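You operate a simulated robot arm through the tools that you are given. There is no shell and no other tool. Be economical: measure what you need, move in short steps, check, and stop when the job is done.

You are at the controls of a simulated two-armed robot. One attempt, no reset.

## Task
Open the middle drawer, take the stick bundle from the air bench top and leave it inside, then shut the drawer. Then take the label roll on the middle of the bed top and put it away on the low rack top shelf. Then take the tall controller and leave it on the bed top by the fan box. Do these in the order given.

The check looks at the end state, three seconds after you hand in, the way a careful person would. Anything else that was tipped, shoved, dropped, spilled or broken makes it a failure.

## Robot
Two 7-joint arms with two-finger grippers on one trunk, on a base that drives. Base frame: it is fixed to the floor where the robot stands at the start and does not move with it; the origin is under the middle of the robot, x ahead of it, y to its left, z up. Readings come in mm, degrees, newtons and seconds.
The left shoulder is at the start at [60, 123, 945], the right one opposite. With the tool pointing down near the work surface each hand reaches from about 360 to 800 mm from the robot's upright axis, wherever it stands, measured 20 degrees to its own side. Places, roughly: bed top by the fan box [3000, 3700, 1000]; label roll [2000, 3250, 1000]; low rack top shelf [6700, 5700, 500]; middle drawer [2600, -200, 400]; middle drawer inside [2600, -200, 300]; stick bundle [-2000, 750, 750]; tall controller [4500, 4250, 1250]. Payload 1.47 kg a hand.
The tool frame of a hand sits at the grasp point between the pads (the TCP): z along the fingers, y along the line on which they close. The tips reach 16 mm beyond it. The gripper opens to 87 mm. The gripper's body begins 55 mm behind the TCP.
Orientation is that of the tool frame in the base frame, as [roll, pitch, yaw] about the fixed x, y, z axes, in that order (R = Rz(yaw) Ry(pitch) Rx(roll)). With the fingers straight down and closing along the base's y, the tool's x points along the base's -x, its y along +y and its z along -z.

## Interface
- The arms move only by the tool apply_moves. It takes "left_targets", "right_targets" or both (then of equal length, played together; a hand with none holds still); each is a list of rows, each a list of 6 numbers: the shift along the tool's x, y, z in mm, then the turn, a rotation vector about the tool's x, y, z in degrees. In form: [[dx, dy, dz, wx, wy, wz], ...]. A call has 1 to 8 rows; each row is the pose to reach, as a shift and turn from the pose commanded when the call began, along the tool's axes at that moment. "left_claw" and "right_claw" are, for a hand that has rows, the closure, from 0 (fully open) to 1 (shut), set as the call begins (left out, the last holds). A row lasts 0.2 s, in which the tool goes at most 50 mm and 8.6 degrees; a call with a longer step from one row to the next is refused whole, and so is a gripper value outside its range. Where a pose cannot be reached the arm comes as near as it can. A force on the tool above 40 N (or 10 N above the force at the start of the call, whichever is more), or a blocked arm, ends the call early, and 0.2 s more pass. The fingers move at their own pace (about 153 mm/s each) and stop on an object; they squeeze with about 28 N. The grip force told is the motor's: it shows also when the fingers shut on nothing. Time passes only in rows, and 0.2 s behind the last, so rows that repeat a pose let the fingers close. It gives the time, the measured TCP pose, the force on the tool (base axes), the opening and the grip force at its end, in the units of the frame above (readings bear some noise), with the torque about the TCP (base axes, N m) and any sound that the robot's microphone picked up, and new pictures: "show" is both (left out), scene, wrist or none (wrist: the cameras of the hands that moved).
- Cameras (640 x 400 px; columns grow to the right, rows downward): "scene" is now at [89.8, -19.2, 1493.4]; the picture's right is [-0.15, -0.99, 0.00], its down [-0.73, 0.11, -0.67] and it looks along [0.67, -0.10, -0.74] (base axes); focal length 258 px, centre (320, 200). "left" rides on the left gripper at [73, -12, -90] in its tool frame; the picture's right is [0.16, 0.99, 0.00], its down [-0.72, 0.12, -0.68] and it looks along [-0.67, 0.11, 0.73] (tool axes); focal length 247 px, centre (320, 200). "right" rides on the right gripper at [73, 12, -90] in its tool frame; the picture's right is [-0.16, 0.99, 0.00], its down [-0.72, -0.12, -0.68] and it looks along [-0.67, -0.11, 0.73] (tool axes); focal length 247 px, centre (320, 200). There is no depth. A picture from a camera that has moved, and an enlarged one, comes with that camera's place and axes in the base frame and with its lens. The place of the scene camera against the robot may be out by one fixed shift of up to 18 mm in any direction.
- lift_body(by): slides the trunk up (or, below 0, down) by that many mm; the arms and the scene camera ride with it, the base frame stays. It gives what a move gives, with no picture.
- roll_base(legs): drives the robot by 1 to 6 legs, each [ahead, left, turn to the left] in mm, mm and degrees, along the robot's own axes; the way and the turn of a leg run together, so that a leg with both is an arc; at most 1500 mm and 180 degrees a leg. The arms and the cameras ride along, it lands a little off, and it stops where it bumps. It gives what a move gives, and a new picture of the scene camera.
- pan_tilt(pan, tilt): turns the head with the scene camera to pan (to the left, within 120 degrees either way) and tilt (down, from -29 to 69), counted from straight ahead of the robot. It gives what a move gives, and a new picture of the scene camera.
- close_up(camera, box): a new picture of the part [left, top, right, bottom] of that camera's present view, enlarged. It takes no simulated time.
- job_done(): hands the job in; it is judged then, once.

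Go step by step. Nothing tells you exact positions but the pictures and the camera data: compare them with the known pose of the tool, close in by small moves and look again before you grip or let go. The budget is 165 turns and 260 pictures, counting those below and the enlarged ones. Unless the task says otherwise, let go and move clear before handing in, and close with one line.

The tools are called as a command line: name --argument value ..., lists and objects as JSON in quotes. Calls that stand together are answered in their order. apply_moves: Moves the arms, as the interface text tells. Its arguments: {"type":"object","properties":{"left_targets":{"type":"array","items":{"type":"array","items":{"type":"number"}}},"left_claw":{"type":"number"},"right_targets":{"type":"array","items":{"type":"array","items":{"type":"number"}}},"right_claw":{"type":"number"},"show":{"type":"string","enum":["both","scene","wrist","none"]}},"required":[]} The other tools are called the same way: lift_body (by) slides the trunk up or down; roll_base (legs) drives the base; pan_tilt (pan, tilt) turns the head that bears the scene camera; close_up (camera, box) takes an enlarged picture of a part of a camera's view; job_done () hands the job in.

At the start:

```text
clock: 0.0
left_tool_pos: [440.1, 245.8, 748.4]
left_tcp_rot: [-180.0, 0.0, 180.0]
left_contact_force: [-0.3, -0.1, -0.3]
left_wrist_torque: [0.01, -0.01, 0.02]
left_gripper_width: 86.9
left_finger_force: 0.0
right_tool_pos: [430.8, -176.4, 761.3]
right_tcp_rot: [-180.0, 0.0, -179.9]
right_contact_force: [-1.0, -0.8, 0.3]
right_wrist_torque: [-0.01, -0.04, 0.01]
right_gripper_width: 87.0
right_finger_force: 0.1
trunk travel left (down, up): [-100.0, 130.0]
robot x, y, heading: [-0.5, 2.1, -0.0]
head pan, tilt: [-8.4, 47.7]
```

scene: 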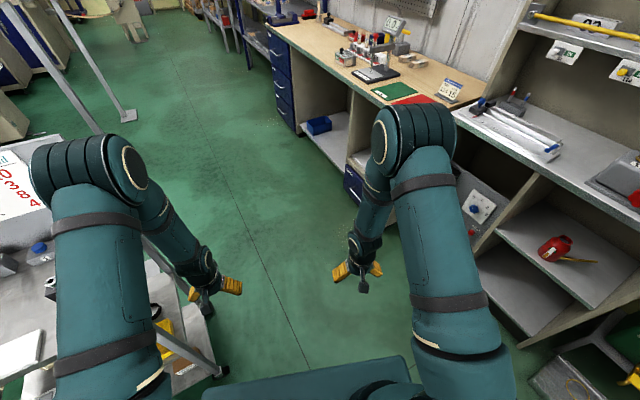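
right: 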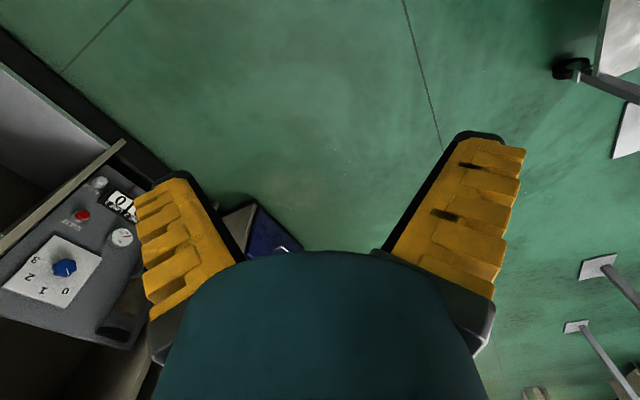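
left: 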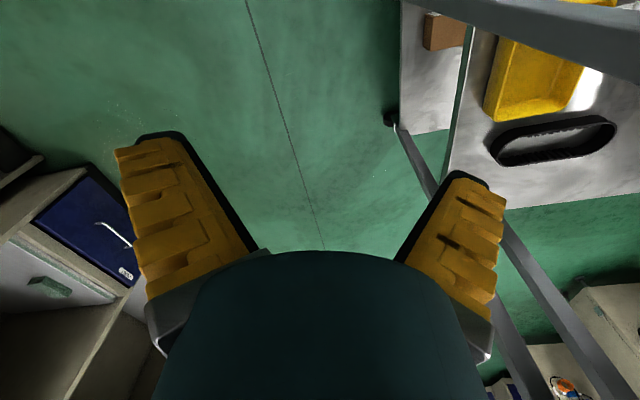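

I see the bench with a blue drawer unit ahead and slightly right. I'll look around first: ahead, and to the back left for the air bench.

pan_tilt --pan 0 --tilt 15

pan_tilt --pan 60 --tilt 15

pan_tilt --pan 120 --tilt 20

pan_tilt --pan -90 --tilt 25

```text
clock: 1.0
left_tool_pos: [440.4, 246.0, 749.1]
left_tcp_rot: [-179.9, 0.0, -180.0]
left_contact_force: [0.6, -0.7, -0.3]
left_wrist_torque: [0.0, -0.03, -0.02]
left_gripper_width: 86.9
left_finger_force: 0.0
right_tool_pos: [431.2, -176.5, 761.7]
right_tcp_rot: [-179.9, 0.0, 180.0]
right_contact_force: [-0.7, 0.1, 0.1]
right_wrist_torque: [-0.05, -0.02, 0.01]
right_gripper_width: 86.9
right_finger_force: 0.1
trunk travel left (down, up): [-100.0, 130.0]
robot x, y, heading: [-0.1, -3.5, -0.0]
head pan, tilt: [0.0, 15.0]
camera scene: at [105.0, -7.6, 1543.9], right [0.0, -1.0, 0.0], down [-0.26, 0.0, -0.97], along [0.97, 0.0, -0.26], focal length 258 px, centre (320, 200)
```

scene: 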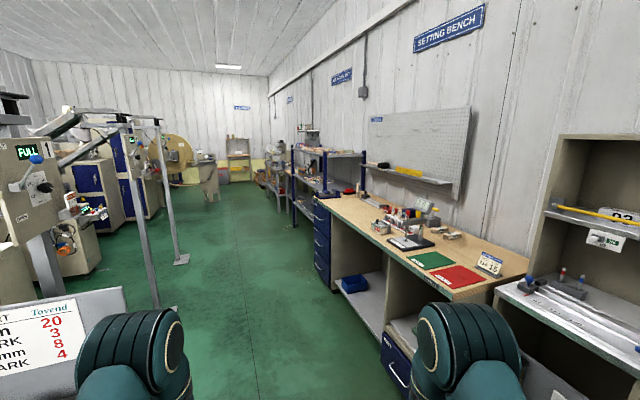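

```text
clock: 2.3
left_tool_pos: [439.8, 245.0, 748.5]
left_tcp_rot: [-180.0, 0.0, 179.9]
left_contact_force: [0.0, 0.4, 0.3]
left_wrist_torque: [0.0, -0.01, 0.0]
left_gripper_width: 87.0
left_finger_force: 0.0
right_tool_pos: [430.8, -177.0, 761.5]
right_tcp_rot: [180.0, 0.0, -180.0]
right_contact_force: [-0.1, 0.5, 0.4]
right_wrist_torque: [-0.04, 0.04, 0.0]
right_gripper_width: 87.2
right_finger_force: 0.2
trunk travel left (down, up): [-100.0, 130.0]
robot x, y, heading: [-2.4, 2.2, 0.1]
head pan, tilt: [60.0, 15.0]
camera scene: at [58.3, 73.3, 1544.0], right [0.87, -0.5, 0.0], down [-0.13, -0.22, -0.97], along [0.48, 0.84, -0.26], focal length 258 px, centre (320, 200)
```

scene: 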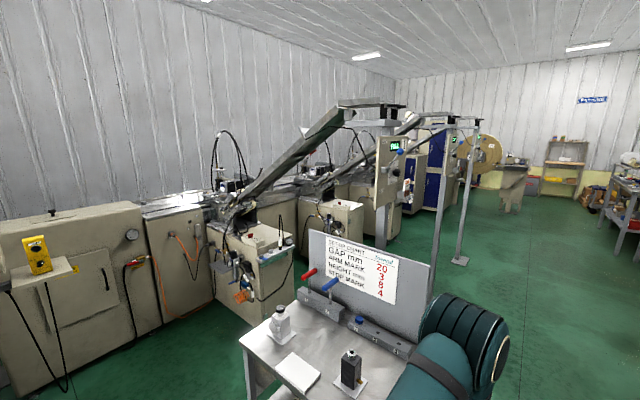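

```text
clock: 3.6
left_tool_pos: [440.4, 245.7, 749.6]
left_tcp_rot: [-180.0, 0.0, -179.9]
left_contact_force: [0.0, -0.5, -1.0]
left_wrist_torque: [0.01, 0.01, 0.0]
left_gripper_width: 87.1
left_finger_force: 0.1
right_tool_pos: [430.0, -177.0, 761.3]
right_tcp_rot: [180.0, -0.1, -180.0]
right_contact_force: [0.0, 0.7, 0.5]
right_wrist_torque: [-0.02, 0.02, -0.01]
right_gripper_width: 87.1
right_finger_force: 0.0
trunk travel left (down, up): [-100.0, 130.0]
robot x, y, heading: [0.1, 0.4, -0.2]
head pan, tilt: [120.0, 20.0]
camera scene: at [-34.9, 73.1, 1535.8], right [0.87, 0.5, 0.0], down [0.17, -0.3, -0.94], along [-0.47, 0.81, -0.34], focal length 258 px, centre (320, 200)
```

scene: 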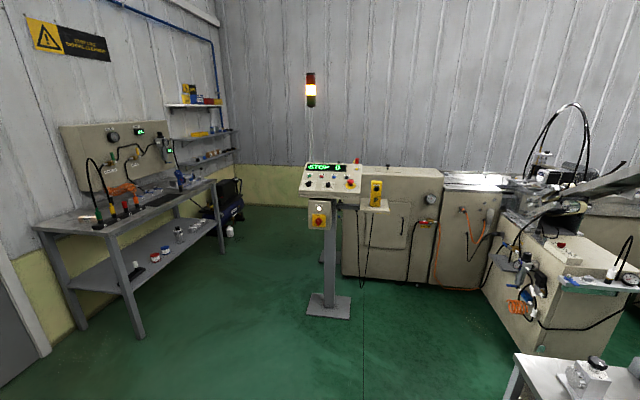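

```text
clock: 6.6
left_tool_pos: [441.0, 244.7, 748.5]
left_tcp_rot: [179.9, 0.0, -179.9]
left_contact_force: [-0.2, 0.7, -0.6]
left_wrist_torque: [-0.02, 0.01, -0.02]
left_gripper_width: 87.1
left_finger_force: 0.0
right_tool_pos: [430.6, -175.2, 761.3]
right_tcp_rot: [179.9, -0.1, -180.0]
right_contact_force: [0.1, 0.5, 0.3]
right_wrist_torque: [0.0, 0.01, -0.02]
right_gripper_width: 87.0
right_finger_force: 0.1
trunk travel left (down, up): [-100.0, 130.0]
robot x, y, heading: [-1.4, 0.2, -0.3]
head pan, tilt: [-90.0, 25.0]
camera scene: at [11.6, -99.7, 1527.8], right [-1.0, 0.0, 0.0], down [0.0, 0.42, -0.91], along [0.0, -0.91, -0.42], focal length 258 px, centre (320, 200)
```

scene: 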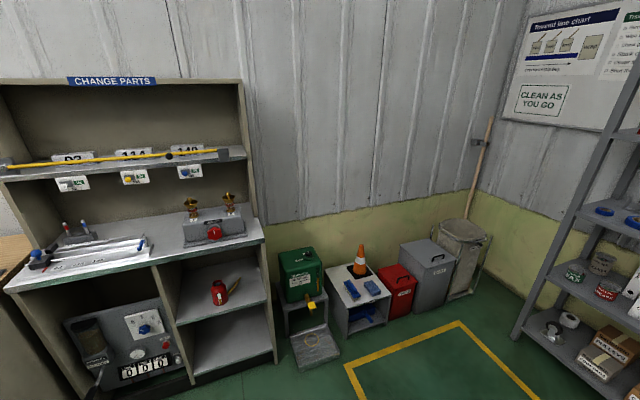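

The air bench is the hose table behind left; the blue drawer stack lies ahead at the right bench. I'll zoom in on the drawers first.

pan_tilt --pan 0 --tilt 20

close_up --camera "scene" --box '[260, 130, 420, 230]'

```text
clock: 8.3
left_tool_pos: [439.2, 245.8, 748.0]
left_tcp_rot: [-180.0, -0.1, 180.0]
left_contact_force: [0.1, -0.1, 0.7]
left_wrist_torque: [0.01, 0.0, 0.0]
left_gripper_width: 87.0
left_finger_force: 0.1
right_tool_pos: [430.2, -176.3, 761.3]
right_tcp_rot: [-179.9, -0.1, 180.0]
right_contact_force: [-0.4, -0.1, -0.5]
right_wrist_torque: [-0.01, -0.01, 0.0]
right_gripper_width: 86.8
right_finger_force: 0.1
trunk travel left (down, up): [-100.0, 130.0]
robot x, y, heading: [2.3, -3.2, -0.4]
head pan, tilt: [0.0, 20.0]
camera scene: at [104.7, -7.6, 1535.8], right [0.0, -1.0, 0.0], down [-0.34, 0.0, -0.94], along [0.94, 0.0, -0.34], focal length 258 px, centre (320, 200)
```

scene: 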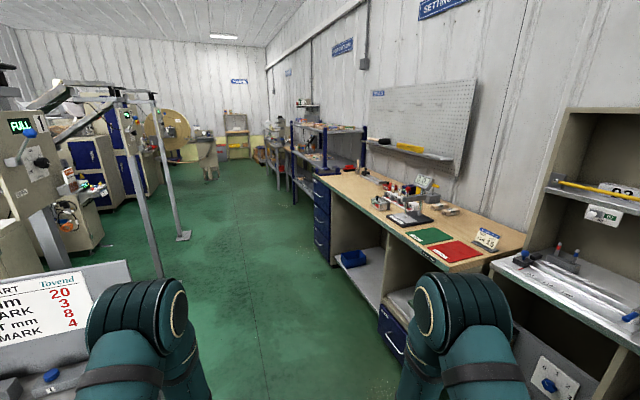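

```text
4.00 times, centred on (340, 180) of scene
camera zoom: at [104.7, -7.6, 1535.8], right [0.0, -1.0, 0.0], down [-0.34, 0.0, -0.94], along [0.94, 0.0, -0.34], focal length 1032 px, centre (240, 280)
```

zoom: 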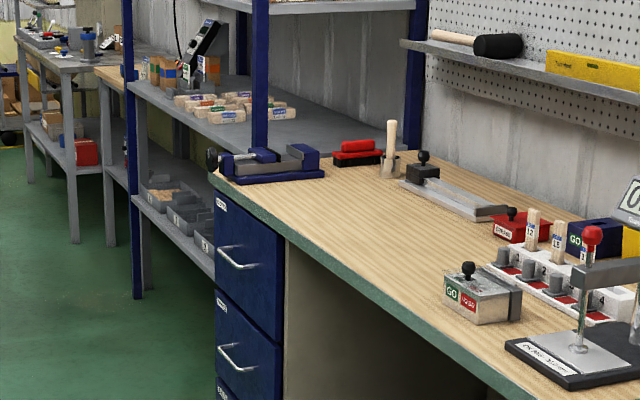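

The room is rotated about 20° left, so the drawer front faces (-0.34, 0.94). I'll drive up the aisle and turn to face the drawers.

roll_base --legs '[[1200, 350, 0], [1000, 650, 0], [0, 0, -70]]'

pan_tilt --pan 0 --tilt 48

```text
clock: 21.4
left_tool_pos: [2617.5, 1264.9, 750.1]
left_tcp_rot: [180.0, 0.0, 172.8]
left_contact_force: [-0.2, -0.2, 0.5]
left_wrist_torque: [-0.01, 0.0, -0.04]
left_gripper_width: 87.0
left_finger_force: 0.0
right_tool_pos: [2554.2, 847.5, 762.7]
right_tcp_rot: [-179.9, 0.0, 172.8]
right_contact_force: [0.2, 0.1, -0.5]
right_wrist_torque: [0.03, 0.01, -0.01]
right_gripper_width: 86.9
right_finger_force: 0.2
trunk travel left (down, up): [-100.0, 130.0]
robot x, y, heading: [2150.6, 1079.3, -7.1]
head pan, tilt: [0.0, 20.0]
stopped in leg 3: the robot was blocked; the commanded pose is now the measured one
camera scene: at [2253.1, 1056.1, 1535.9], right [-0.13, -0.99, 0.0], down [-0.34, 0.04, -0.94], along [0.93, -0.12, -0.34], focal length 258 px, centre (320, 200)
```

scene: 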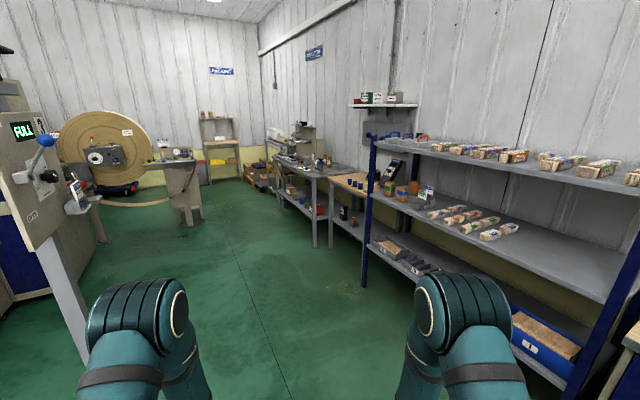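

```text
clock: 22.4
left_tool_pos: [2617.7, 1265.4, 748.3]
left_tcp_rot: [-179.9, 0.0, 172.8]
left_contact_force: [-0.5, 0.2, -0.3]
left_wrist_torque: [-0.01, -0.02, 0.03]
left_gripper_width: 87.1
left_finger_force: 0.0
right_tool_pos: [2553.7, 848.0, 761.4]
right_tcp_rot: [-179.8, 0.0, 172.8]
right_contact_force: [0.1, -0.3, 1.2]
right_wrist_torque: [-0.01, 0.01, 0.0]
right_gripper_width: 86.9
right_finger_force: 0.2
trunk travel left (down, up): [-100.0, 130.0]
robot x, y, heading: [2151.1, 1078.2, -7.2]
head pan, tilt: [0.0, 48.0]
camera scene: at [2239.6, 1058.3, 1493.0], right [-0.13, -0.99, 0.0], down [-0.74, 0.09, -0.67], along [0.66, -0.08, -0.74], focal length 258 px, centre (320, 200)
```

scene: 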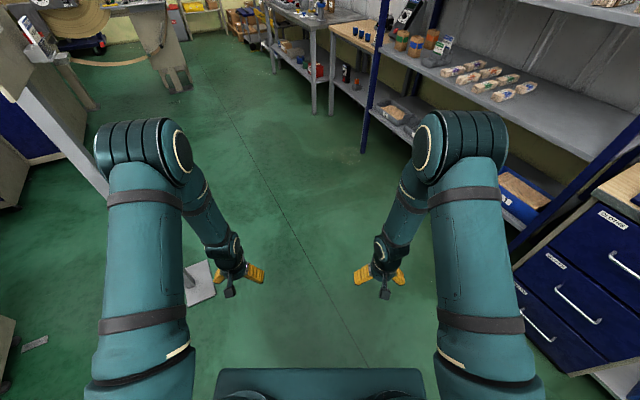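

The turn was blocked by the machine leg on my left. I'll step toward the bench, then turn.

roll_base --legs '[[100, -260, 0], [0, 0, -63]]'

```text
clock: 27.9
left_tool_pos: [2602.1, 486.1, 748.7]
left_tcp_rot: [180.0, 0.0, 110.6]
left_contact_force: [-0.1, 0.1, 0.0]
left_wrist_torque: [-0.01, -0.02, 0.02]
left_gripper_width: 87.0
left_finger_force: 0.0
right_tool_pos: [2203.6, 347.6, 761.0]
right_tcp_rot: [-180.0, 0.0, 110.5]
right_contact_force: [-1.3, 0.2, -0.1]
right_wrist_torque: [0.02, 0.03, 0.03]
right_gripper_width: 87.0
right_finger_force: 0.1
trunk travel left (down, up): [-100.0, 130.0]
robot x, y, heading: [2216.1, 810.3, -69.5]
head pan, tilt: [0.0, 48.0]
camera scene: at [2250.1, 720.9, 1493.0], right [-0.94, -0.35, 0.0], down [-0.26, 0.7, -0.67], along [0.24, -0.63, -0.74], focal length 258 px, centre (320, 200)
```

scene: 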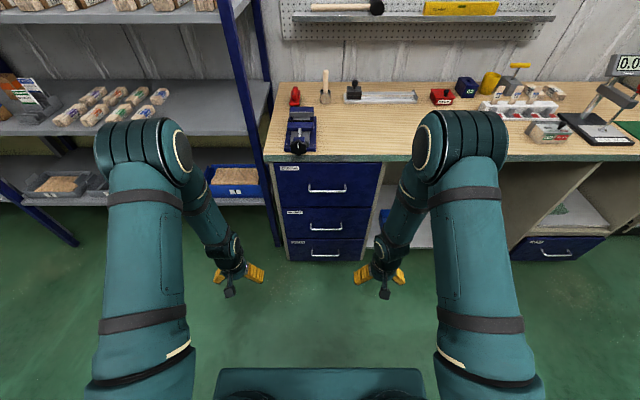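

The three-drawer stack is straight ahead with the middle handle near z≈460. I'll shift left and closer, and lower the trunk so the right hand can take the handle.

close_up --camera "scene" --box '[260, 150, 420, 270]'

roll_base --legs '[[90, 190, 0]]'

lift_body --by -100

```text
3.33 times, centred on (340, 210) of scene
camera zoom: at [2250.1, 720.9, 1493.0], right [-0.94, -0.35, 0.0], down [-0.26, 0.7, -0.67], along [0.24, -0.63, -0.74], focal length 860 px, centre (253, 167)
```

zoom: 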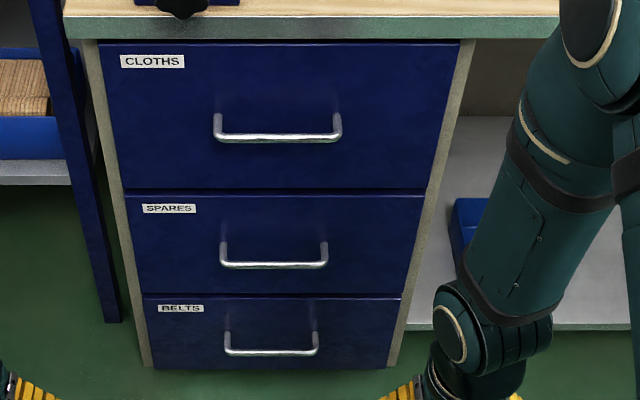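

```text
clock: 30.2
left_tool_pos: [2814.8, 465.7, 747.2]
left_tcp_rot: [179.9, 0.0, 110.6]
left_contact_force: [0.7, 0.3, -0.5]
left_wrist_torque: [-0.01, -0.01, 0.03]
left_gripper_width: 86.9
left_finger_force: 0.1
right_tool_pos: [2416.8, 328.4, 761.7]
right_tcp_rot: [-180.0, 0.0, 110.5]
right_contact_force: [0.5, -0.4, 0.0]
right_wrist_torque: [0.01, 0.0, 0.0]
right_gripper_width: 86.9
right_finger_force: 0.1
trunk travel left (down, up): [-100.0, 130.0]
robot x, y, heading: [2429.1, 790.2, -69.5]
head pan, tilt: [0.0, 48.0]
camera scene: at [2462.4, 702.0, 1493.0], right [-0.94, -0.35, 0.0], down [-0.26, 0.7, -0.67], along [0.23, -0.63, -0.74], focal length 258 px, centre (320, 200)
```

scene: 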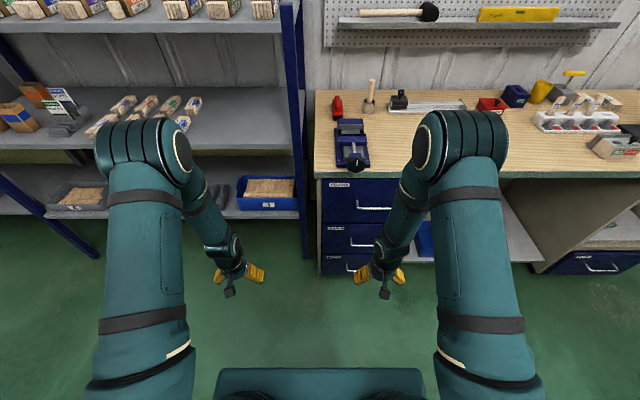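

```text
clock: 31.6
left_tool_pos: [2813.6, 467.2, 648.7]
left_tcp_rot: [-179.9, 0.0, 110.6]
left_contact_force: [0.4, 0.1, -0.4]
left_wrist_torque: [-0.01, -0.01, 0.01]
left_gripper_width: 87.0
left_finger_force: 0.1
right_tool_pos: [2415.9, 328.6, 661.5]
right_tcp_rot: [-180.0, -0.1, 110.5]
right_contact_force: [0.3, 0.6, 0.6]
right_wrist_torque: [0.02, 0.0, 0.0]
right_gripper_width: 87.0
right_finger_force: 0.0
trunk travel left (down, up): [0.0, 230.0]
robot x, y, heading: [2427.4, 792.6, -69.3]
head pan, tilt: [0.0, 48.0]
```

The handle is a U-bow with good clearance. I'll tilt the right hand to point forward before approaching.

apply_moves --right_targets '[[-15, 0, 10, 0, -8.5, 0], [-30, 0, 20, 0, -17, 0], [-45, 0, 30, 0, -25.5, 0], [-60, 0, 40, 0, -34, 0], [-75, 0, 50, 0, -42.5, 0], [-90, 0, 60, 0, -51, 0], [-105, 0, 70, 0, -59.5, 0], [-120, 0, 80, 0, -68, 0]]' --right_claw 0

```text
clock: 33.4
left_tool_pos: [2813.6, 466.1, 648.6]
left_tcp_rot: [179.9, 0.0, 110.7]
left_contact_force: [-0.1, -0.2, 0.1]
left_wrist_torque: [-0.03, 0.0, 0.04]
left_gripper_width: 86.7
left_finger_force: 0.1
right_tool_pos: [2457.2, 217.9, 579.6]
right_tcp_rot: [-180.0, 68.1, 110.6]
right_contact_force: [0.1, -0.1, 0.0]
right_wrist_torque: [0.02, -0.01, 0.0]
right_gripper_width: 86.9
right_finger_force: 0.0
trunk travel left (down, up): [0.0, 230.0]
robot x, y, heading: [2429.3, 791.7, -69.3]
head pan, tilt: [0.0, 48.0]
camera scene: at [2461.9, 701.9, 1392.9], right [-0.94, -0.35, 0.0], down [-0.26, 0.7, -0.67], along [0.23, -0.63, -0.74], focal length 258 px, centre (320, 200)
camera right: at [2430.5, 324.9, 546.7], right [0.95, 0.29, 0.15], down [-0.24, 0.3, 0.93], along [0.23, -0.91, 0.35], focal length 247 px, centre (320, 200)
```

scene: 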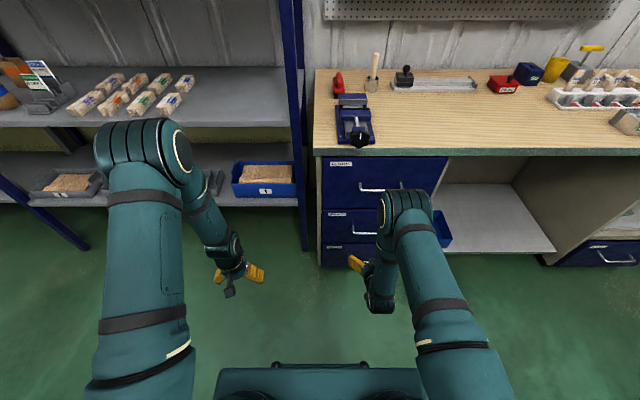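
right: 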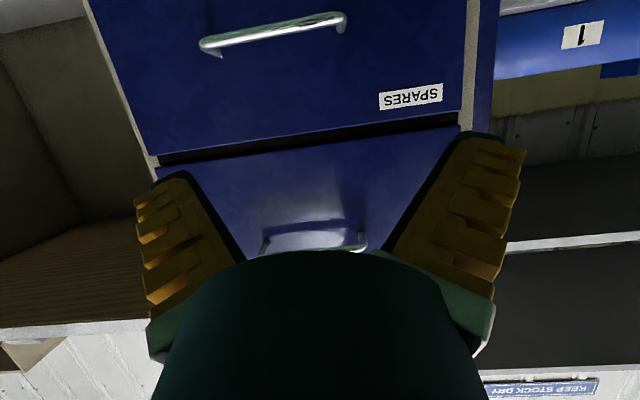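

The middle handle bar triangulates to about (2487, 17, 465). Next I roll the wrist 90° so the fingers close vertically.

apply_moves --right_targets '[[0, 0, 0, 0, 0, 8.5], [0, 0, 0, 0, 0, 17], [0, 0, 0, 0, 0, 25.5], [0, 0, 0, 0, 0, 34], [0, 0, 0, 0, 0, 42.5], [0, 0, 0, 0, 0, 51], [0, 0, 0, 0, 0, 59.5], [0, 0, 0, 0, 0, 68]]' --show "none"

apply_moves --right_targets '[[0, 0, 0, 0, 0, 8], [0, 0, 0, 0, 0, 16], [0, 0, 0, 0, 0, 22]]'

```text
clock: 35.2
left_tool_pos: [2813.8, 466.2, 648.5]
left_tcp_rot: [-179.9, 0.0, 110.7]
left_contact_force: [-0.1, -0.3, 0.7]
left_wrist_torque: [0.02, -0.02, 0.0]
left_gripper_width: 87.0
left_finger_force: 0.0
right_tool_pos: [2457.7, 216.0, 580.7]
right_tcp_rot: [113.5, 20.2, 29.1]
right_contact_force: [0.1, 0.5, 0.0]
right_wrist_torque: [0.01, -0.03, -0.03]
right_gripper_width: 87.1
right_finger_force: 0.0
trunk travel left (down, up): [0.0, 230.0]
robot x, y, heading: [2429.4, 794.6, -69.5]
head pan, tilt: [0.0, 48.0]
```

```text
clock: 36.0
left_tool_pos: [2813.5, 467.3, 648.4]
left_tcp_rot: [179.9, 0.0, 110.6]
left_contact_force: [0.6, 0.1, 0.1]
left_wrist_torque: [0.01, 0.0, 0.01]
left_gripper_width: 87.2
left_finger_force: 0.0
right_tool_pos: [2459.4, 214.5, 581.9]
right_tcp_rot: [112.0, -0.3, 20.5]
right_contact_force: [-0.6, -0.4, 0.9]
right_wrist_torque: [0.02, -0.01, -0.02]
right_gripper_width: 87.1
right_finger_force: 0.0
trunk travel left (down, up): [0.0, 230.0]
robot x, y, heading: [2431.6, 795.3, -69.2]
head pan, tilt: [0.0, 48.0]
camera scene: at [2461.9, 702.1, 1393.0], right [-0.94, -0.35, 0.0], down [-0.26, 0.7, -0.67], along [0.24, -0.63, -0.74], focal length 258 px, centre (320, 200)
camera right: at [2497.8, 315.1, 626.4], right [-0.02, -0.4, 0.92], down [-0.91, 0.38, 0.15], along [-0.4, -0.83, -0.38], focal length 247 px, centre (320, 200)
```

scene: 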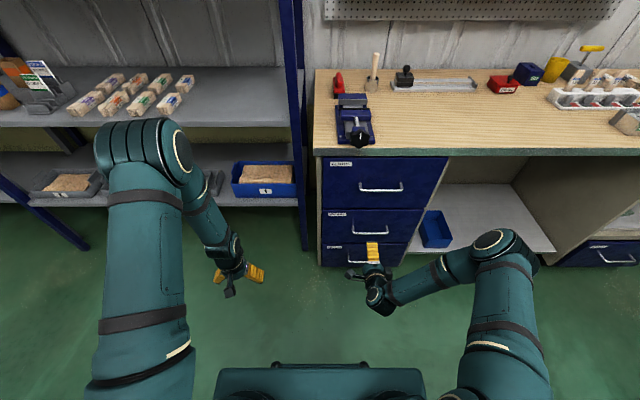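
right: 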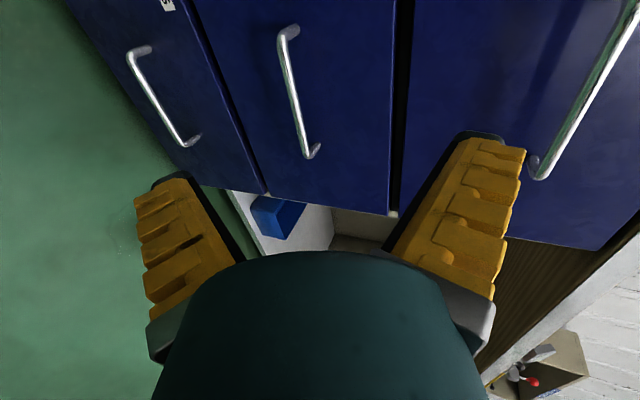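

The orientation is good, and both views put the mid handle at about (2495, 17, 464). I'll drive 100 mm closer and then approach with the arm.

roll_base --legs '[[100, 0, 0]]'

```text
clock: 37.1
left_tool_pos: [2849.2, 371.5, 648.4]
left_tcp_rot: [180.0, 0.0, 110.6]
left_contact_force: [0.0, -0.5, 0.8]
left_wrist_torque: [0.03, -0.01, -0.01]
left_gripper_width: 86.9
left_finger_force: 0.1
right_tool_pos: [2491.7, 122.7, 581.6]
right_tcp_rot: [112.0, 0.0, 20.4]
right_contact_force: [-0.6, -0.3, -0.4]
right_wrist_torque: [-0.02, 0.01, 0.04]
right_gripper_width: 87.1
right_finger_force: 0.1
trunk travel left (down, up): [0.0, 230.0]
robot x, y, heading: [2466.7, 696.7, -69.3]
head pan, tilt: [0.0, 48.0]
camera scene: at [2497.6, 606.9, 1392.9], right [-0.94, -0.35, 0.0], down [-0.26, 0.7, -0.67], along [0.23, -0.63, -0.74], focal length 258 px, centre (320, 200)
```

scene: 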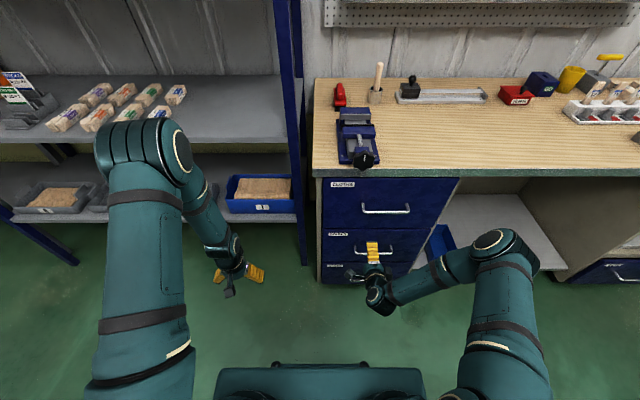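

apply_moves --right_targets '[[-17, -35, 15, 0, 0, 0], [-34, -71, 30, 0, 0, 0], [-34, -71, 67, 0, 0, 0]]'

```text
clock: 37.9
left_tool_pos: [2849.2, 371.6, 648.6]
left_tcp_rot: [-179.9, -0.1, 110.5]
left_contact_force: [-0.3, 0.5, -0.5]
left_wrist_torque: [0.02, 0.0, -0.05]
left_gripper_width: 87.1
left_finger_force: 0.1
right_tool_pos: [2475.0, 74.1, 485.6]
right_tcp_rot: [112.1, 0.1, 20.6]
right_contact_force: [-0.4, -1.1, -0.7]
right_wrist_torque: [0.01, 0.01, 0.01]
right_gripper_width: 87.0
right_finger_force: 0.1
trunk travel left (down, up): [0.0, 230.0]
robot x, y, heading: [2466.5, 696.7, -69.6]
head pan, tilt: [0.0, 48.0]
camera scene: at [2497.4, 607.6, 1393.0], right [-0.94, -0.35, 0.0], down [-0.26, 0.7, -0.67], along [0.23, -0.63, -0.74], focal length 258 px, centre (320, 200)
camera right: at [2514.4, 174.3, 532.0], right [-0.02, -0.4, 0.92], down [-0.91, 0.38, 0.15], along [-0.4, -0.83, -0.37], focal length 247 px, centre (320, 200)
```

scene: 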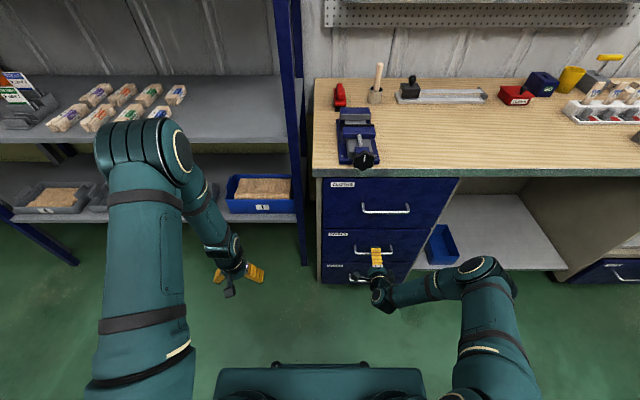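
right: 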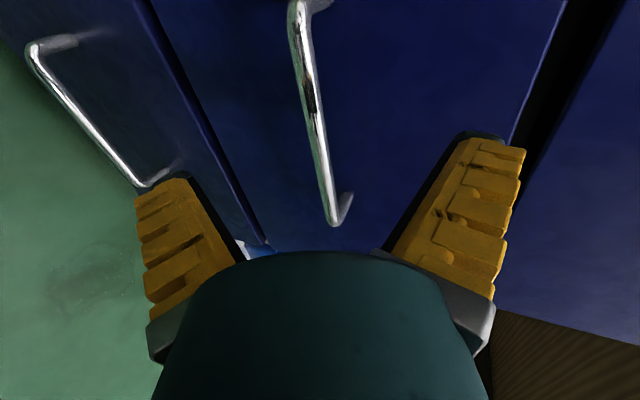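

The handle is centred in the fingers' path about 70 mm ahead. I'll advance and grip.

apply_moves --right_targets '[[0, 0, 35, 0, 0, 0], [0, 0, 68, 0, 0, 0]]'

```text
clock: 38.5
left_tool_pos: [2848.1, 372.0, 648.0]
left_tcp_rot: [-180.0, 0.2, 110.5]
left_contact_force: [-0.1, 0.0, 0.9]
left_wrist_torque: [-0.01, 0.0, 0.0]
left_gripper_width: 86.9
left_finger_force: 0.0
right_tool_pos: [2494.6, 21.6, 460.6]
right_tcp_rot: [112.3, 0.0, 20.7]
right_contact_force: [-7.4, 17.3, 0.3]
right_wrist_torque: [-1.14, -0.25, -0.01]
right_gripper_width: 85.8
right_finger_force: 0.0
trunk travel left (down, up): [0.0, 230.0]
robot x, y, heading: [2464.2, 699.0, -69.6]
head pan, tilt: [0.0, 48.0]
camera scene: at [2496.5, 609.4, 1393.1], right [-0.94, -0.35, 0.0], down [-0.26, 0.7, -0.67], along [0.23, -0.63, -0.74], focal length 258 px, centre (320, 200)
camera right: at [2534.8, 121.0, 506.3], right [-0.02, -0.4, 0.91], down [-0.91, 0.38, 0.15], along [-0.4, -0.83, -0.38], focal length 247 px, centre (320, 200)
```

scene: 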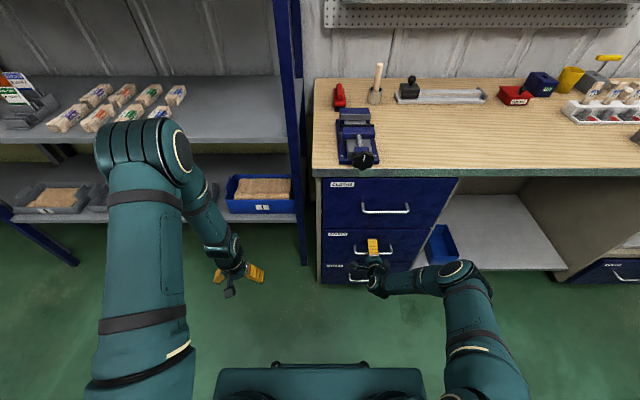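
right: 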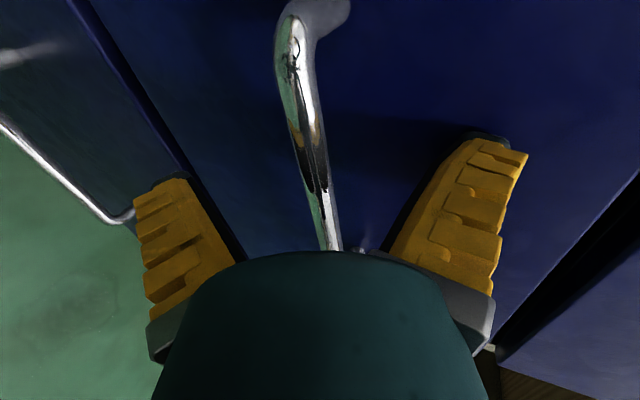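

The upper tip touches the drawer face and the bar sits between the fingers. I'll back off 8 mm and close.

apply_moves --right_targets '[[0, 0, -9, 0, 0, 0]]' --show "none"

apply_moves --right_targets '[[0, 0, 0, 0, 0, 0], [0, 0, 0, 0, 0, 0], [0, 0, 0, 0, 0, 0]]' --right_claw 1

```text
clock: 38.9
left_tool_pos: [2849.2, 372.0, 649.4]
left_tcp_rot: [180.0, -0.1, 110.6]
left_contact_force: [0.6, -0.1, 0.2]
left_wrist_torque: [-0.01, 0.0, 0.04]
left_gripper_width: 86.8
left_finger_force: 0.0
right_tool_pos: [2492.5, 24.5, 468.3]
right_tcp_rot: [111.8, 0.0, 20.6]
right_contact_force: [0.3, 0.6, 0.5]
right_wrist_torque: [0.01, -0.02, 0.02]
right_gripper_width: 87.3
right_finger_force: 0.1
trunk travel left (down, up): [0.0, 230.0]
robot x, y, heading: [2465.0, 699.8, -69.2]
head pan, tilt: [0.0, 48.0]
```

```text
clock: 39.7
left_tool_pos: [2849.6, 371.1, 646.8]
left_tcp_rot: [179.9, -0.1, 110.6]
left_contact_force: [-0.7, -0.1, 0.7]
left_wrist_torque: [-0.01, 0.02, 0.04]
left_gripper_width: 87.1
left_finger_force: 0.1
right_tool_pos: [2492.8, 27.4, 464.0]
right_tcp_rot: [112.4, -0.2, 20.5]
right_contact_force: [0.9, -1.9, -27.9]
right_wrist_torque: [-0.18, 0.01, -0.06]
right_gripper_width: 5.9
right_finger_force: 29.6
trunk travel left (down, up): [0.0, 230.0]
robot x, y, heading: [2461.5, 696.3, -69.4]
head pan, tilt: [0.0, 48.0]
camera scene: at [2497.4, 605.0, 1392.6], right [-0.94, -0.35, 0.0], down [-0.26, 0.7, -0.67], along [0.23, -0.63, -0.74], focal length 258 px, centre (320, 200)
camera right: at [2532.6, 125.8, 509.5], right [-0.02, -0.41, 0.91], down [-0.91, 0.38, 0.15], along [-0.4, -0.83, -0.38], focal length 247 px, centre (320, 200)
```

scene: 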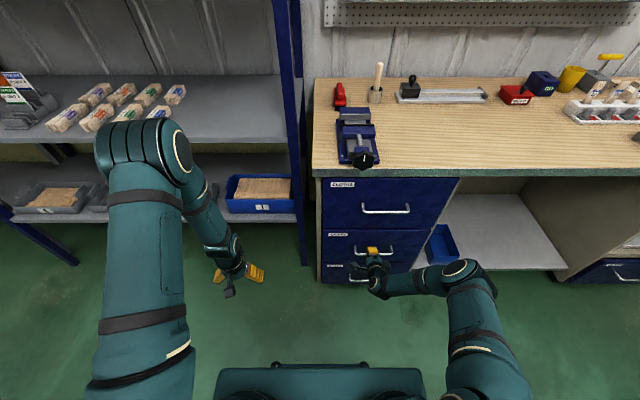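
right: 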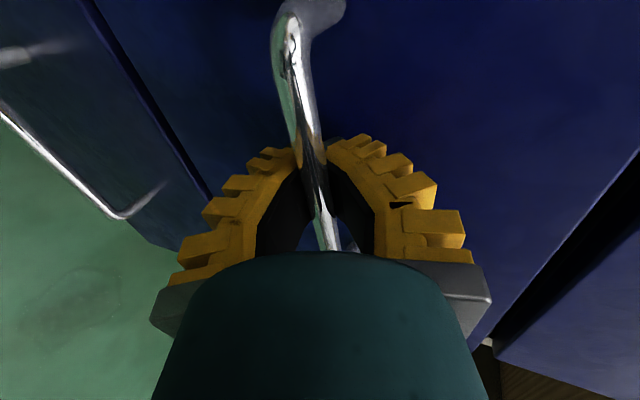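

The bar is gripped. I'll pull by driving back.

roll_base --legs '[[-150, 0, 0]]'

```text
clock: 41.0
left_tool_pos: [2809.6, 480.7, 648.3]
left_tcp_rot: [180.0, 0.1, 110.6]
left_contact_force: [1.3, 0.1, 0.5]
left_wrist_torque: [0.01, 0.05, 0.0]
left_gripper_width: 86.8
left_finger_force: 0.2
right_tool_pos: [2452.0, 135.2, 464.1]
right_tcp_rot: [112.7, -0.1, 20.6]
right_contact_force: [-0.9, 0.5, -8.0]
right_wrist_torque: [-0.13, -0.05, 0.12]
right_gripper_width: 0.0
right_finger_force: 29.2
trunk travel left (down, up): [0.0, 230.0]
robot x, y, heading: [2423.6, 807.0, -69.5]
head pan, tilt: [0.0, 48.0]
stopped in leg 1: the force on the tool passed its limit at 41 N (the readings are from after the stop); the commanded pose is now the measured one
camera scene: at [2457.2, 714.3, 1393.1], right [-0.94, -0.35, 0.0], down [-0.26, 0.7, -0.67], along [0.24, -0.63, -0.74], focal length 258 px, centre (320, 200)
```

scene: 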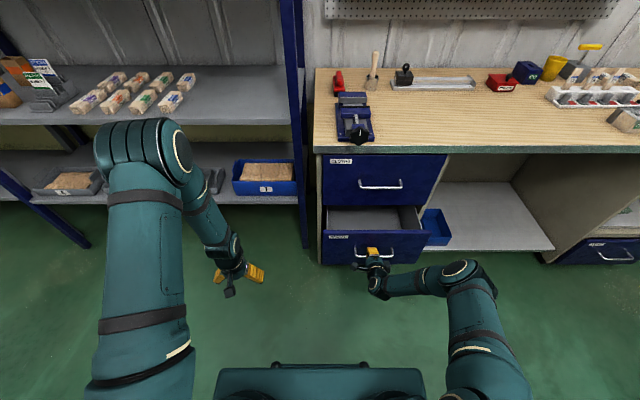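

The pull stopped and the grip slipped off with the drawer partly open. I'll look closely.

apply_moves --right_targets '[[0, 0, -20, 0, 0, 0], [0, 0, -50, 0, 0, 0]]' --right_claw 0.65 --show "wrist"

close_up --camera "scene" --box '[290, 140, 450, 300]'

```text
clock: 41.6
left_tool_pos: [2809.4, 479.8, 649.0]
left_tcp_rot: [-180.0, 0.0, 110.6]
left_contact_force: [0.5, -0.1, -0.5]
left_wrist_torque: [-0.03, 0.02, -0.01]
left_gripper_width: 87.2
left_finger_force: 0.1
right_tool_pos: [2435.5, 177.1, 484.2]
right_tcp_rot: [112.4, -0.1, 20.6]
right_contact_force: [-0.4, 0.1, 0.3]
right_wrist_torque: [0.01, 0.0, -0.01]
right_gripper_width: 36.6
right_finger_force: 4.2
trunk travel left (down, up): [0.0, 230.0]
robot x, y, heading: [2423.7, 807.2, -69.7]
head pan, tilt: [0.0, 48.0]
camera right: at [2475.3, 276.0, 530.4], right [-0.02, -0.41, 0.91], down [-0.91, 0.38, 0.15], along [-0.4, -0.83, -0.38], focal length 247 px, centre (320, 200)
```

right: 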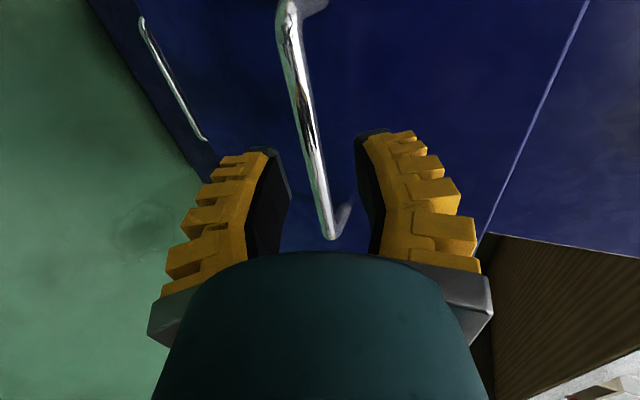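

```text
2.50 times, centred on (370, 220) of scene
camera zoom: at [2456.9, 715.3, 1393.1], right [-0.94, -0.35, 0.0], down [-0.26, 0.7, -0.67], along [0.24, -0.63, -0.74], focal length 645 px, centre (195, 150)
```

zoom: 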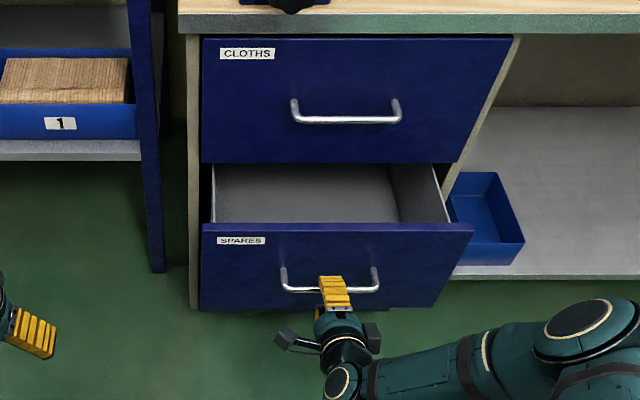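

apply_moves --right_targets '[[0, 0, 35, 0, 0, 0], [0, 0, 62, 0, 0, 0]]' --show "wrist"

```text
clock: 42.2
left_tool_pos: [2809.9, 479.6, 648.7]
left_tcp_rot: [179.9, 0.0, 110.7]
left_contact_force: [0.5, -1.1, 0.8]
left_wrist_torque: [0.01, -0.01, -0.02]
left_gripper_width: 87.1
left_finger_force: 0.1
right_tool_pos: [2454.0, 124.5, 458.5]
right_tcp_rot: [112.4, 0.0, 20.6]
right_contact_force: [0.0, 0.0, 0.2]
right_wrist_torque: [0.0, -0.02, -0.01]
right_gripper_width: 36.3
right_finger_force: 4.9
trunk travel left (down, up): [0.0, 230.0]
robot x, y, heading: [2424.1, 805.5, -69.4]
head pan, tilt: [0.0, 48.0]
camera right: at [2495.0, 223.0, 503.3], right [-0.02, -0.41, 0.91], down [-0.91, 0.38, 0.15], along [-0.41, -0.83, -0.38], focal length 247 px, centre (320, 200)
```

right: 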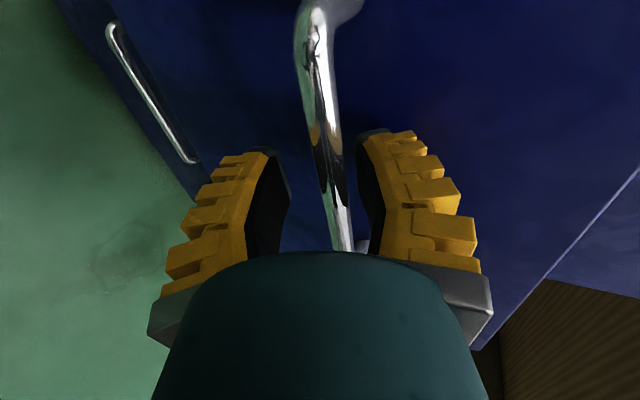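

apply_moves --right_targets '[[0, 5, 6, 0, 0, 0], [0, 5, 12, 0, 0, 0]]' --show "none"

apply_moves --right_targets '[[0, 0, 0, 0, 0, 0], [0, 0, 0, 0, 0, 0], [0, 0, 0, 0, 0, 0]]' --right_claw 1 --show "wrist"

```text
clock: 42.8
left_tool_pos: [2809.0, 480.1, 649.6]
left_tcp_rot: [180.0, 0.0, 110.6]
left_contact_force: [-0.4, 0.6, 0.3]
left_wrist_torque: [0.01, 0.01, 0.0]
left_gripper_width: 87.1
left_finger_force: 0.1
right_tool_pos: [2459.5, 112.8, 459.5]
right_tcp_rot: [112.5, 0.0, 20.5]
right_contact_force: [-0.1, 1.0, 1.1]
right_wrist_torque: [-0.04, 0.02, 0.01]
right_gripper_width: 36.5
right_finger_force: 4.1
trunk travel left (down, up): [0.0, 230.0]
robot x, y, heading: [2426.7, 805.9, -69.3]
head pan, tilt: [0.0, 48.0]
```

```text
clock: 43.6
left_tool_pos: [2808.5, 480.9, 649.6]
left_tcp_rot: [-180.0, 0.1, 110.6]
left_contact_force: [-0.2, 0.5, -0.4]
left_wrist_torque: [-0.01, 0.0, 0.0]
left_gripper_width: 87.0
left_finger_force: 0.0
right_tool_pos: [2458.9, 112.2, 460.5]
right_tcp_rot: [112.5, 0.1, 20.6]
right_contact_force: [1.0, -1.9, 4.0]
right_wrist_torque: [0.02, 0.05, 0.03]
right_gripper_width: 0.0
right_finger_force: 27.8
trunk travel left (down, up): [0.0, 230.0]
robot x, y, heading: [2425.4, 808.6, -69.3]
head pan, tilt: [0.0, 48.0]
camera right: at [2499.6, 211.3, 505.0], right [-0.02, -0.41, 0.91], down [-0.91, 0.38, 0.15], along [-0.4, -0.83, -0.38], focal length 247 px, centre (320, 200)
```

right: 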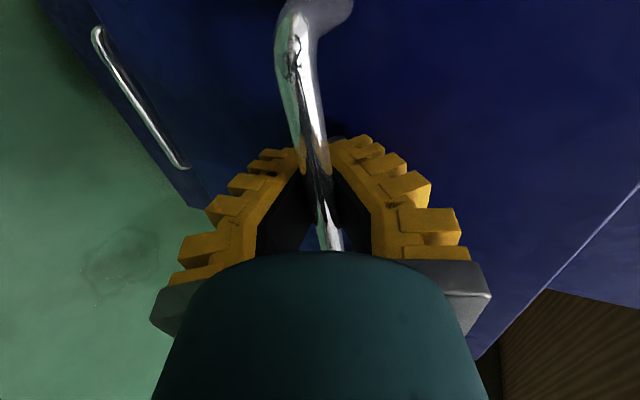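

close_up --camera "right" --box '[240, 110, 400, 260]'

```text
2.67 times, centred on (320, 185) of right
camera zoom: at [2499.6, 211.3, 505.0], right [-0.02, -0.41, 0.91], down [-0.91, 0.38, 0.15], along [-0.4, -0.83, -0.38], focal length 659 px, centre (320, 240)
```

zoom: 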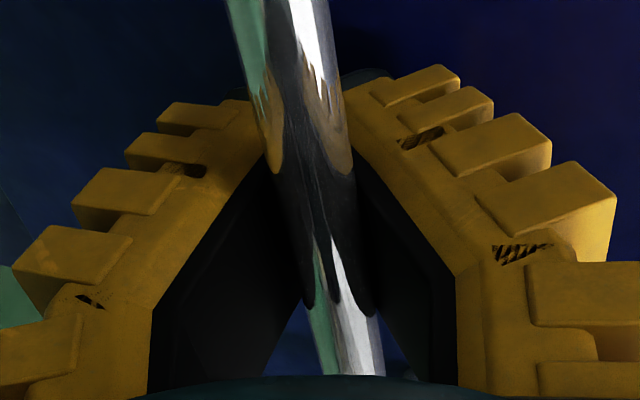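

The bar seems caged between the fingers. I'll pull gently with the arm and watch whether the drawer follows.

apply_moves --right_targets '[[0, -4, -9, 0, 0, 0], [0, -8, -18, 0, 0, 0], [0, -12, -28, 0, 0, 0], [0, -16, -37, 0, 0, 0], [0, -19, -46, 0, 0, 0]]'

```text
clock: 44.8
left_tool_pos: [2809.8, 479.6, 648.1]
left_tcp_rot: [-179.9, -0.1, 110.7]
left_contact_force: [0.5, 0.5, 1.0]
left_wrist_torque: [0.01, 0.0, -0.01]
left_gripper_width: 87.2
left_finger_force: 0.0
right_tool_pos: [2442.5, 161.0, 459.1]
right_tcp_rot: [112.5, 0.0, 20.6]
right_contact_force: [0.4, 0.2, 0.6]
right_wrist_torque: [0.0, 0.01, 0.0]
right_gripper_width: 0.0
right_finger_force: 27.9
trunk travel left (down, up): [0.0, 230.0]
robot x, y, heading: [2423.1, 805.8, -69.5]
head pan, tilt: [0.0, 48.0]
camera scene: at [2457.0, 715.2, 1393.0], right [-0.94, -0.35, 0.0], down [-0.26, 0.7, -0.67], along [0.24, -0.63, -0.74], focal length 258 px, centre (320, 200)
camera right: at [2483.1, 259.4, 505.7], right [-0.02, -0.41, 0.91], down [-0.91, 0.38, 0.15], along [-0.4, -0.83, -0.38], focal length 247 px, centre (320, 200)
```

scene: 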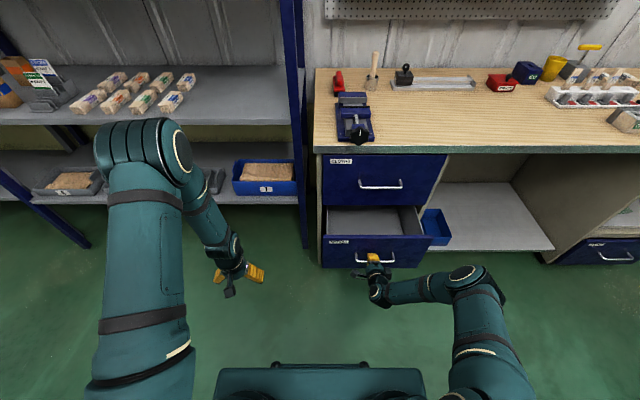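
right: 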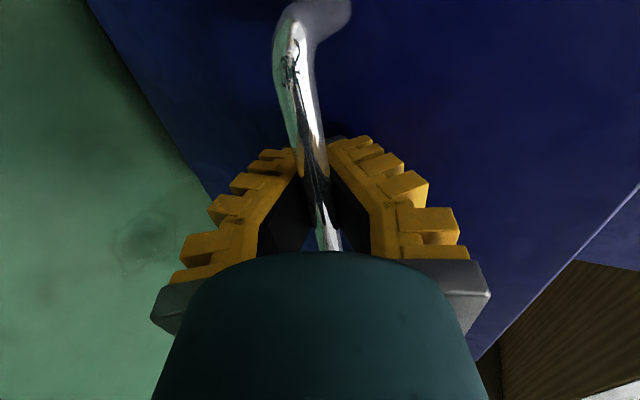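

The drawer follows with almost no force. I'll keep pulling with short base moves.

roll_base --legs '[[-60, 0, 0], [-60, 0, 0], [-60, 0, 0]]'

```text
clock: 46.9
left_tool_pos: [2745.8, 648.8, 649.5]
left_tcp_rot: [180.0, 0.0, 110.6]
left_contact_force: [0.7, 1.1, 0.6]
left_wrist_torque: [-0.02, -0.04, -0.03]
left_gripper_width: 87.0
left_finger_force: 0.1
right_tool_pos: [2379.1, 328.7, 460.0]
right_tcp_rot: [112.4, 0.1, 20.6]
right_contact_force: [0.2, -0.6, 0.0]
right_wrist_torque: [0.01, 0.01, -0.01]
right_gripper_width: 0.0
right_finger_force: 28.0
trunk travel left (down, up): [0.0, 230.0]
robot x, y, heading: [2361.8, 972.6, -69.5]
head pan, tilt: [0.0, 48.0]
camera scene: at [2393.5, 884.1, 1393.0], right [-0.94, -0.35, 0.0], down [-0.26, 0.7, -0.67], along [0.24, -0.63, -0.74], focal length 258 px, centre (320, 200)
```

scene: 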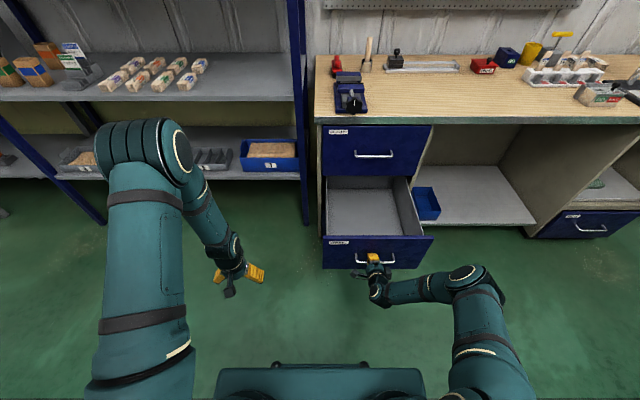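

The drawer is open about 320 mm. I'll release and back off the handle.

apply_moves --right_targets '[[0, 0, 0, 0, 0, 0], [0, 0, 0, 0, 0, 0], [0, 0, -30, 0, 0, 0], [0, 0, -70, 0, 0, 0], [0, 0, -100, 0, 0, 0]]' --right_claw 0.5

```text
clock: 48.1
left_tool_pos: [2745.2, 648.1, 648.3]
left_tcp_rot: [-179.9, 0.0, 110.6]
left_contact_force: [-0.4, -0.1, 1.3]
left_wrist_torque: [0.02, 0.02, 0.02]
left_gripper_width: 87.0
left_finger_force: 0.0
right_tool_pos: [2346.1, 412.8, 498.5]
right_tcp_rot: [112.4, 0.0, 20.6]
right_contact_force: [-0.2, -0.3, -0.3]
right_wrist_torque: [0.02, 0.0, -0.01]
right_gripper_width: 49.0
right_finger_force: 4.4
trunk travel left (down, up): [0.0, 230.0]
robot x, y, heading: [2359.1, 972.1, -69.4]
head pan, tilt: [0.0, 48.0]
camera scene: at [2393.6, 883.6, 1393.0], right [-0.94, -0.35, 0.0], down [-0.26, 0.7, -0.67], along [0.24, -0.63, -0.74], focal length 258 px, centre (320, 200)
camera right: at [2386.2, 511.7, 543.3], right [-0.02, -0.41, 0.91], down [-0.91, 0.38, 0.15], along [-0.41, -0.83, -0.38], focal length 247 px, centre (320, 200)
```

scene: 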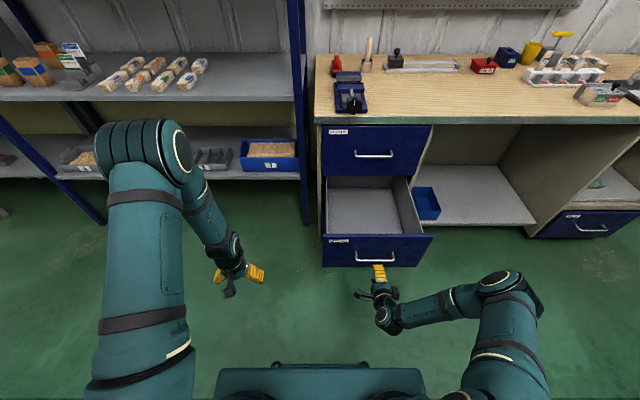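
right: 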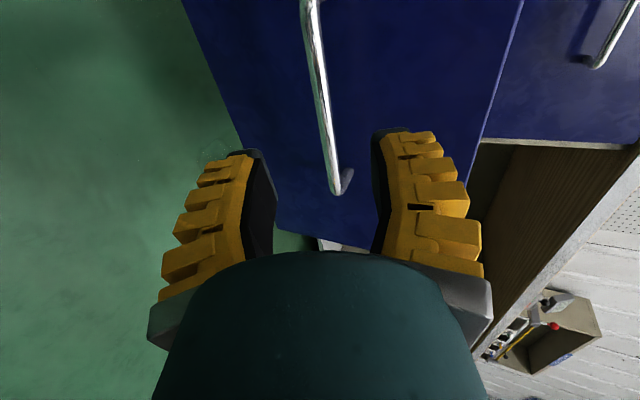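

The drawer is fully usable. I'll raise the trunk, turn toward the air bench end, and drive back down the aisle using the left hand for the bundle.

lift_body --by 200

roll_base --legs '[[0, 0, -91], [1500, 330, 0], [1300, 0, 0], [600, -900, 0]]'

```text
clock: 50.3
left_tool_pos: [2744.5, 647.7, 848.1]
left_tcp_rot: [180.0, 0.0, 110.6]
left_contact_force: [0.4, -0.1, 0.2]
left_wrist_torque: [0.02, -0.02, -0.01]
left_gripper_width: 86.9
left_finger_force: 0.1
right_tool_pos: [2347.1, 412.0, 697.9]
right_tcp_rot: [112.5, 0.1, 20.5]
right_contact_force: [-0.5, -0.2, 0.1]
right_wrist_torque: [0.02, 0.0, 0.02]
right_gripper_width: 49.1
right_finger_force: 4.0
trunk travel left (down, up): [-200.0, 30.0]
robot x, y, heading: [2361.5, 972.4, -69.6]
head pan, tilt: [0.0, 48.0]
```

```text
refused: leg 2 is longer than a leg can be; nothing moved
```

roll_base --legs '[[0, 0, -91], [1400, 330, 0], [1400, 0, 0], [600, -900, 0]]'

```text
clock: 54.6
left_tool_pos: [2013.6, 607.3, 848.8]
left_tcp_rot: [180.0, 0.0, 17.3]
left_contact_force: [-0.5, -0.1, -0.1]
left_wrist_torque: [-0.02, -0.03, -0.01]
left_gripper_width: 86.9
left_finger_force: 0.1
right_tool_pos: [1801.2, 1015.8, 697.9]
right_tcp_rot: [112.4, -0.2, -72.3]
right_contact_force: [0.3, 0.2, 0.6]
right_wrist_torque: [-0.04, -0.01, 0.01]
right_gripper_width: 49.0
right_finger_force: 3.8
trunk travel left (down, up): [-200.0, 30.0]
robot x, y, heading: [2357.0, 971.3, -162.7]
head pan, tilt: [0.0, 48.0]
stopped in leg 1: the robot was blocked; the commanded pose is now the measured one
camera scene: at [2277.5, 938.9, 1593.0], right [-0.3, 0.95, 0.0], down [0.71, 0.22, -0.67], along [-0.64, -0.2, -0.74], focal length 258 px, centre (320, 200)
```

scene: 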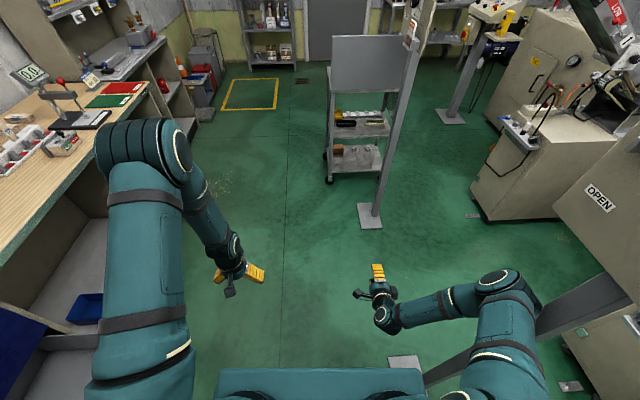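

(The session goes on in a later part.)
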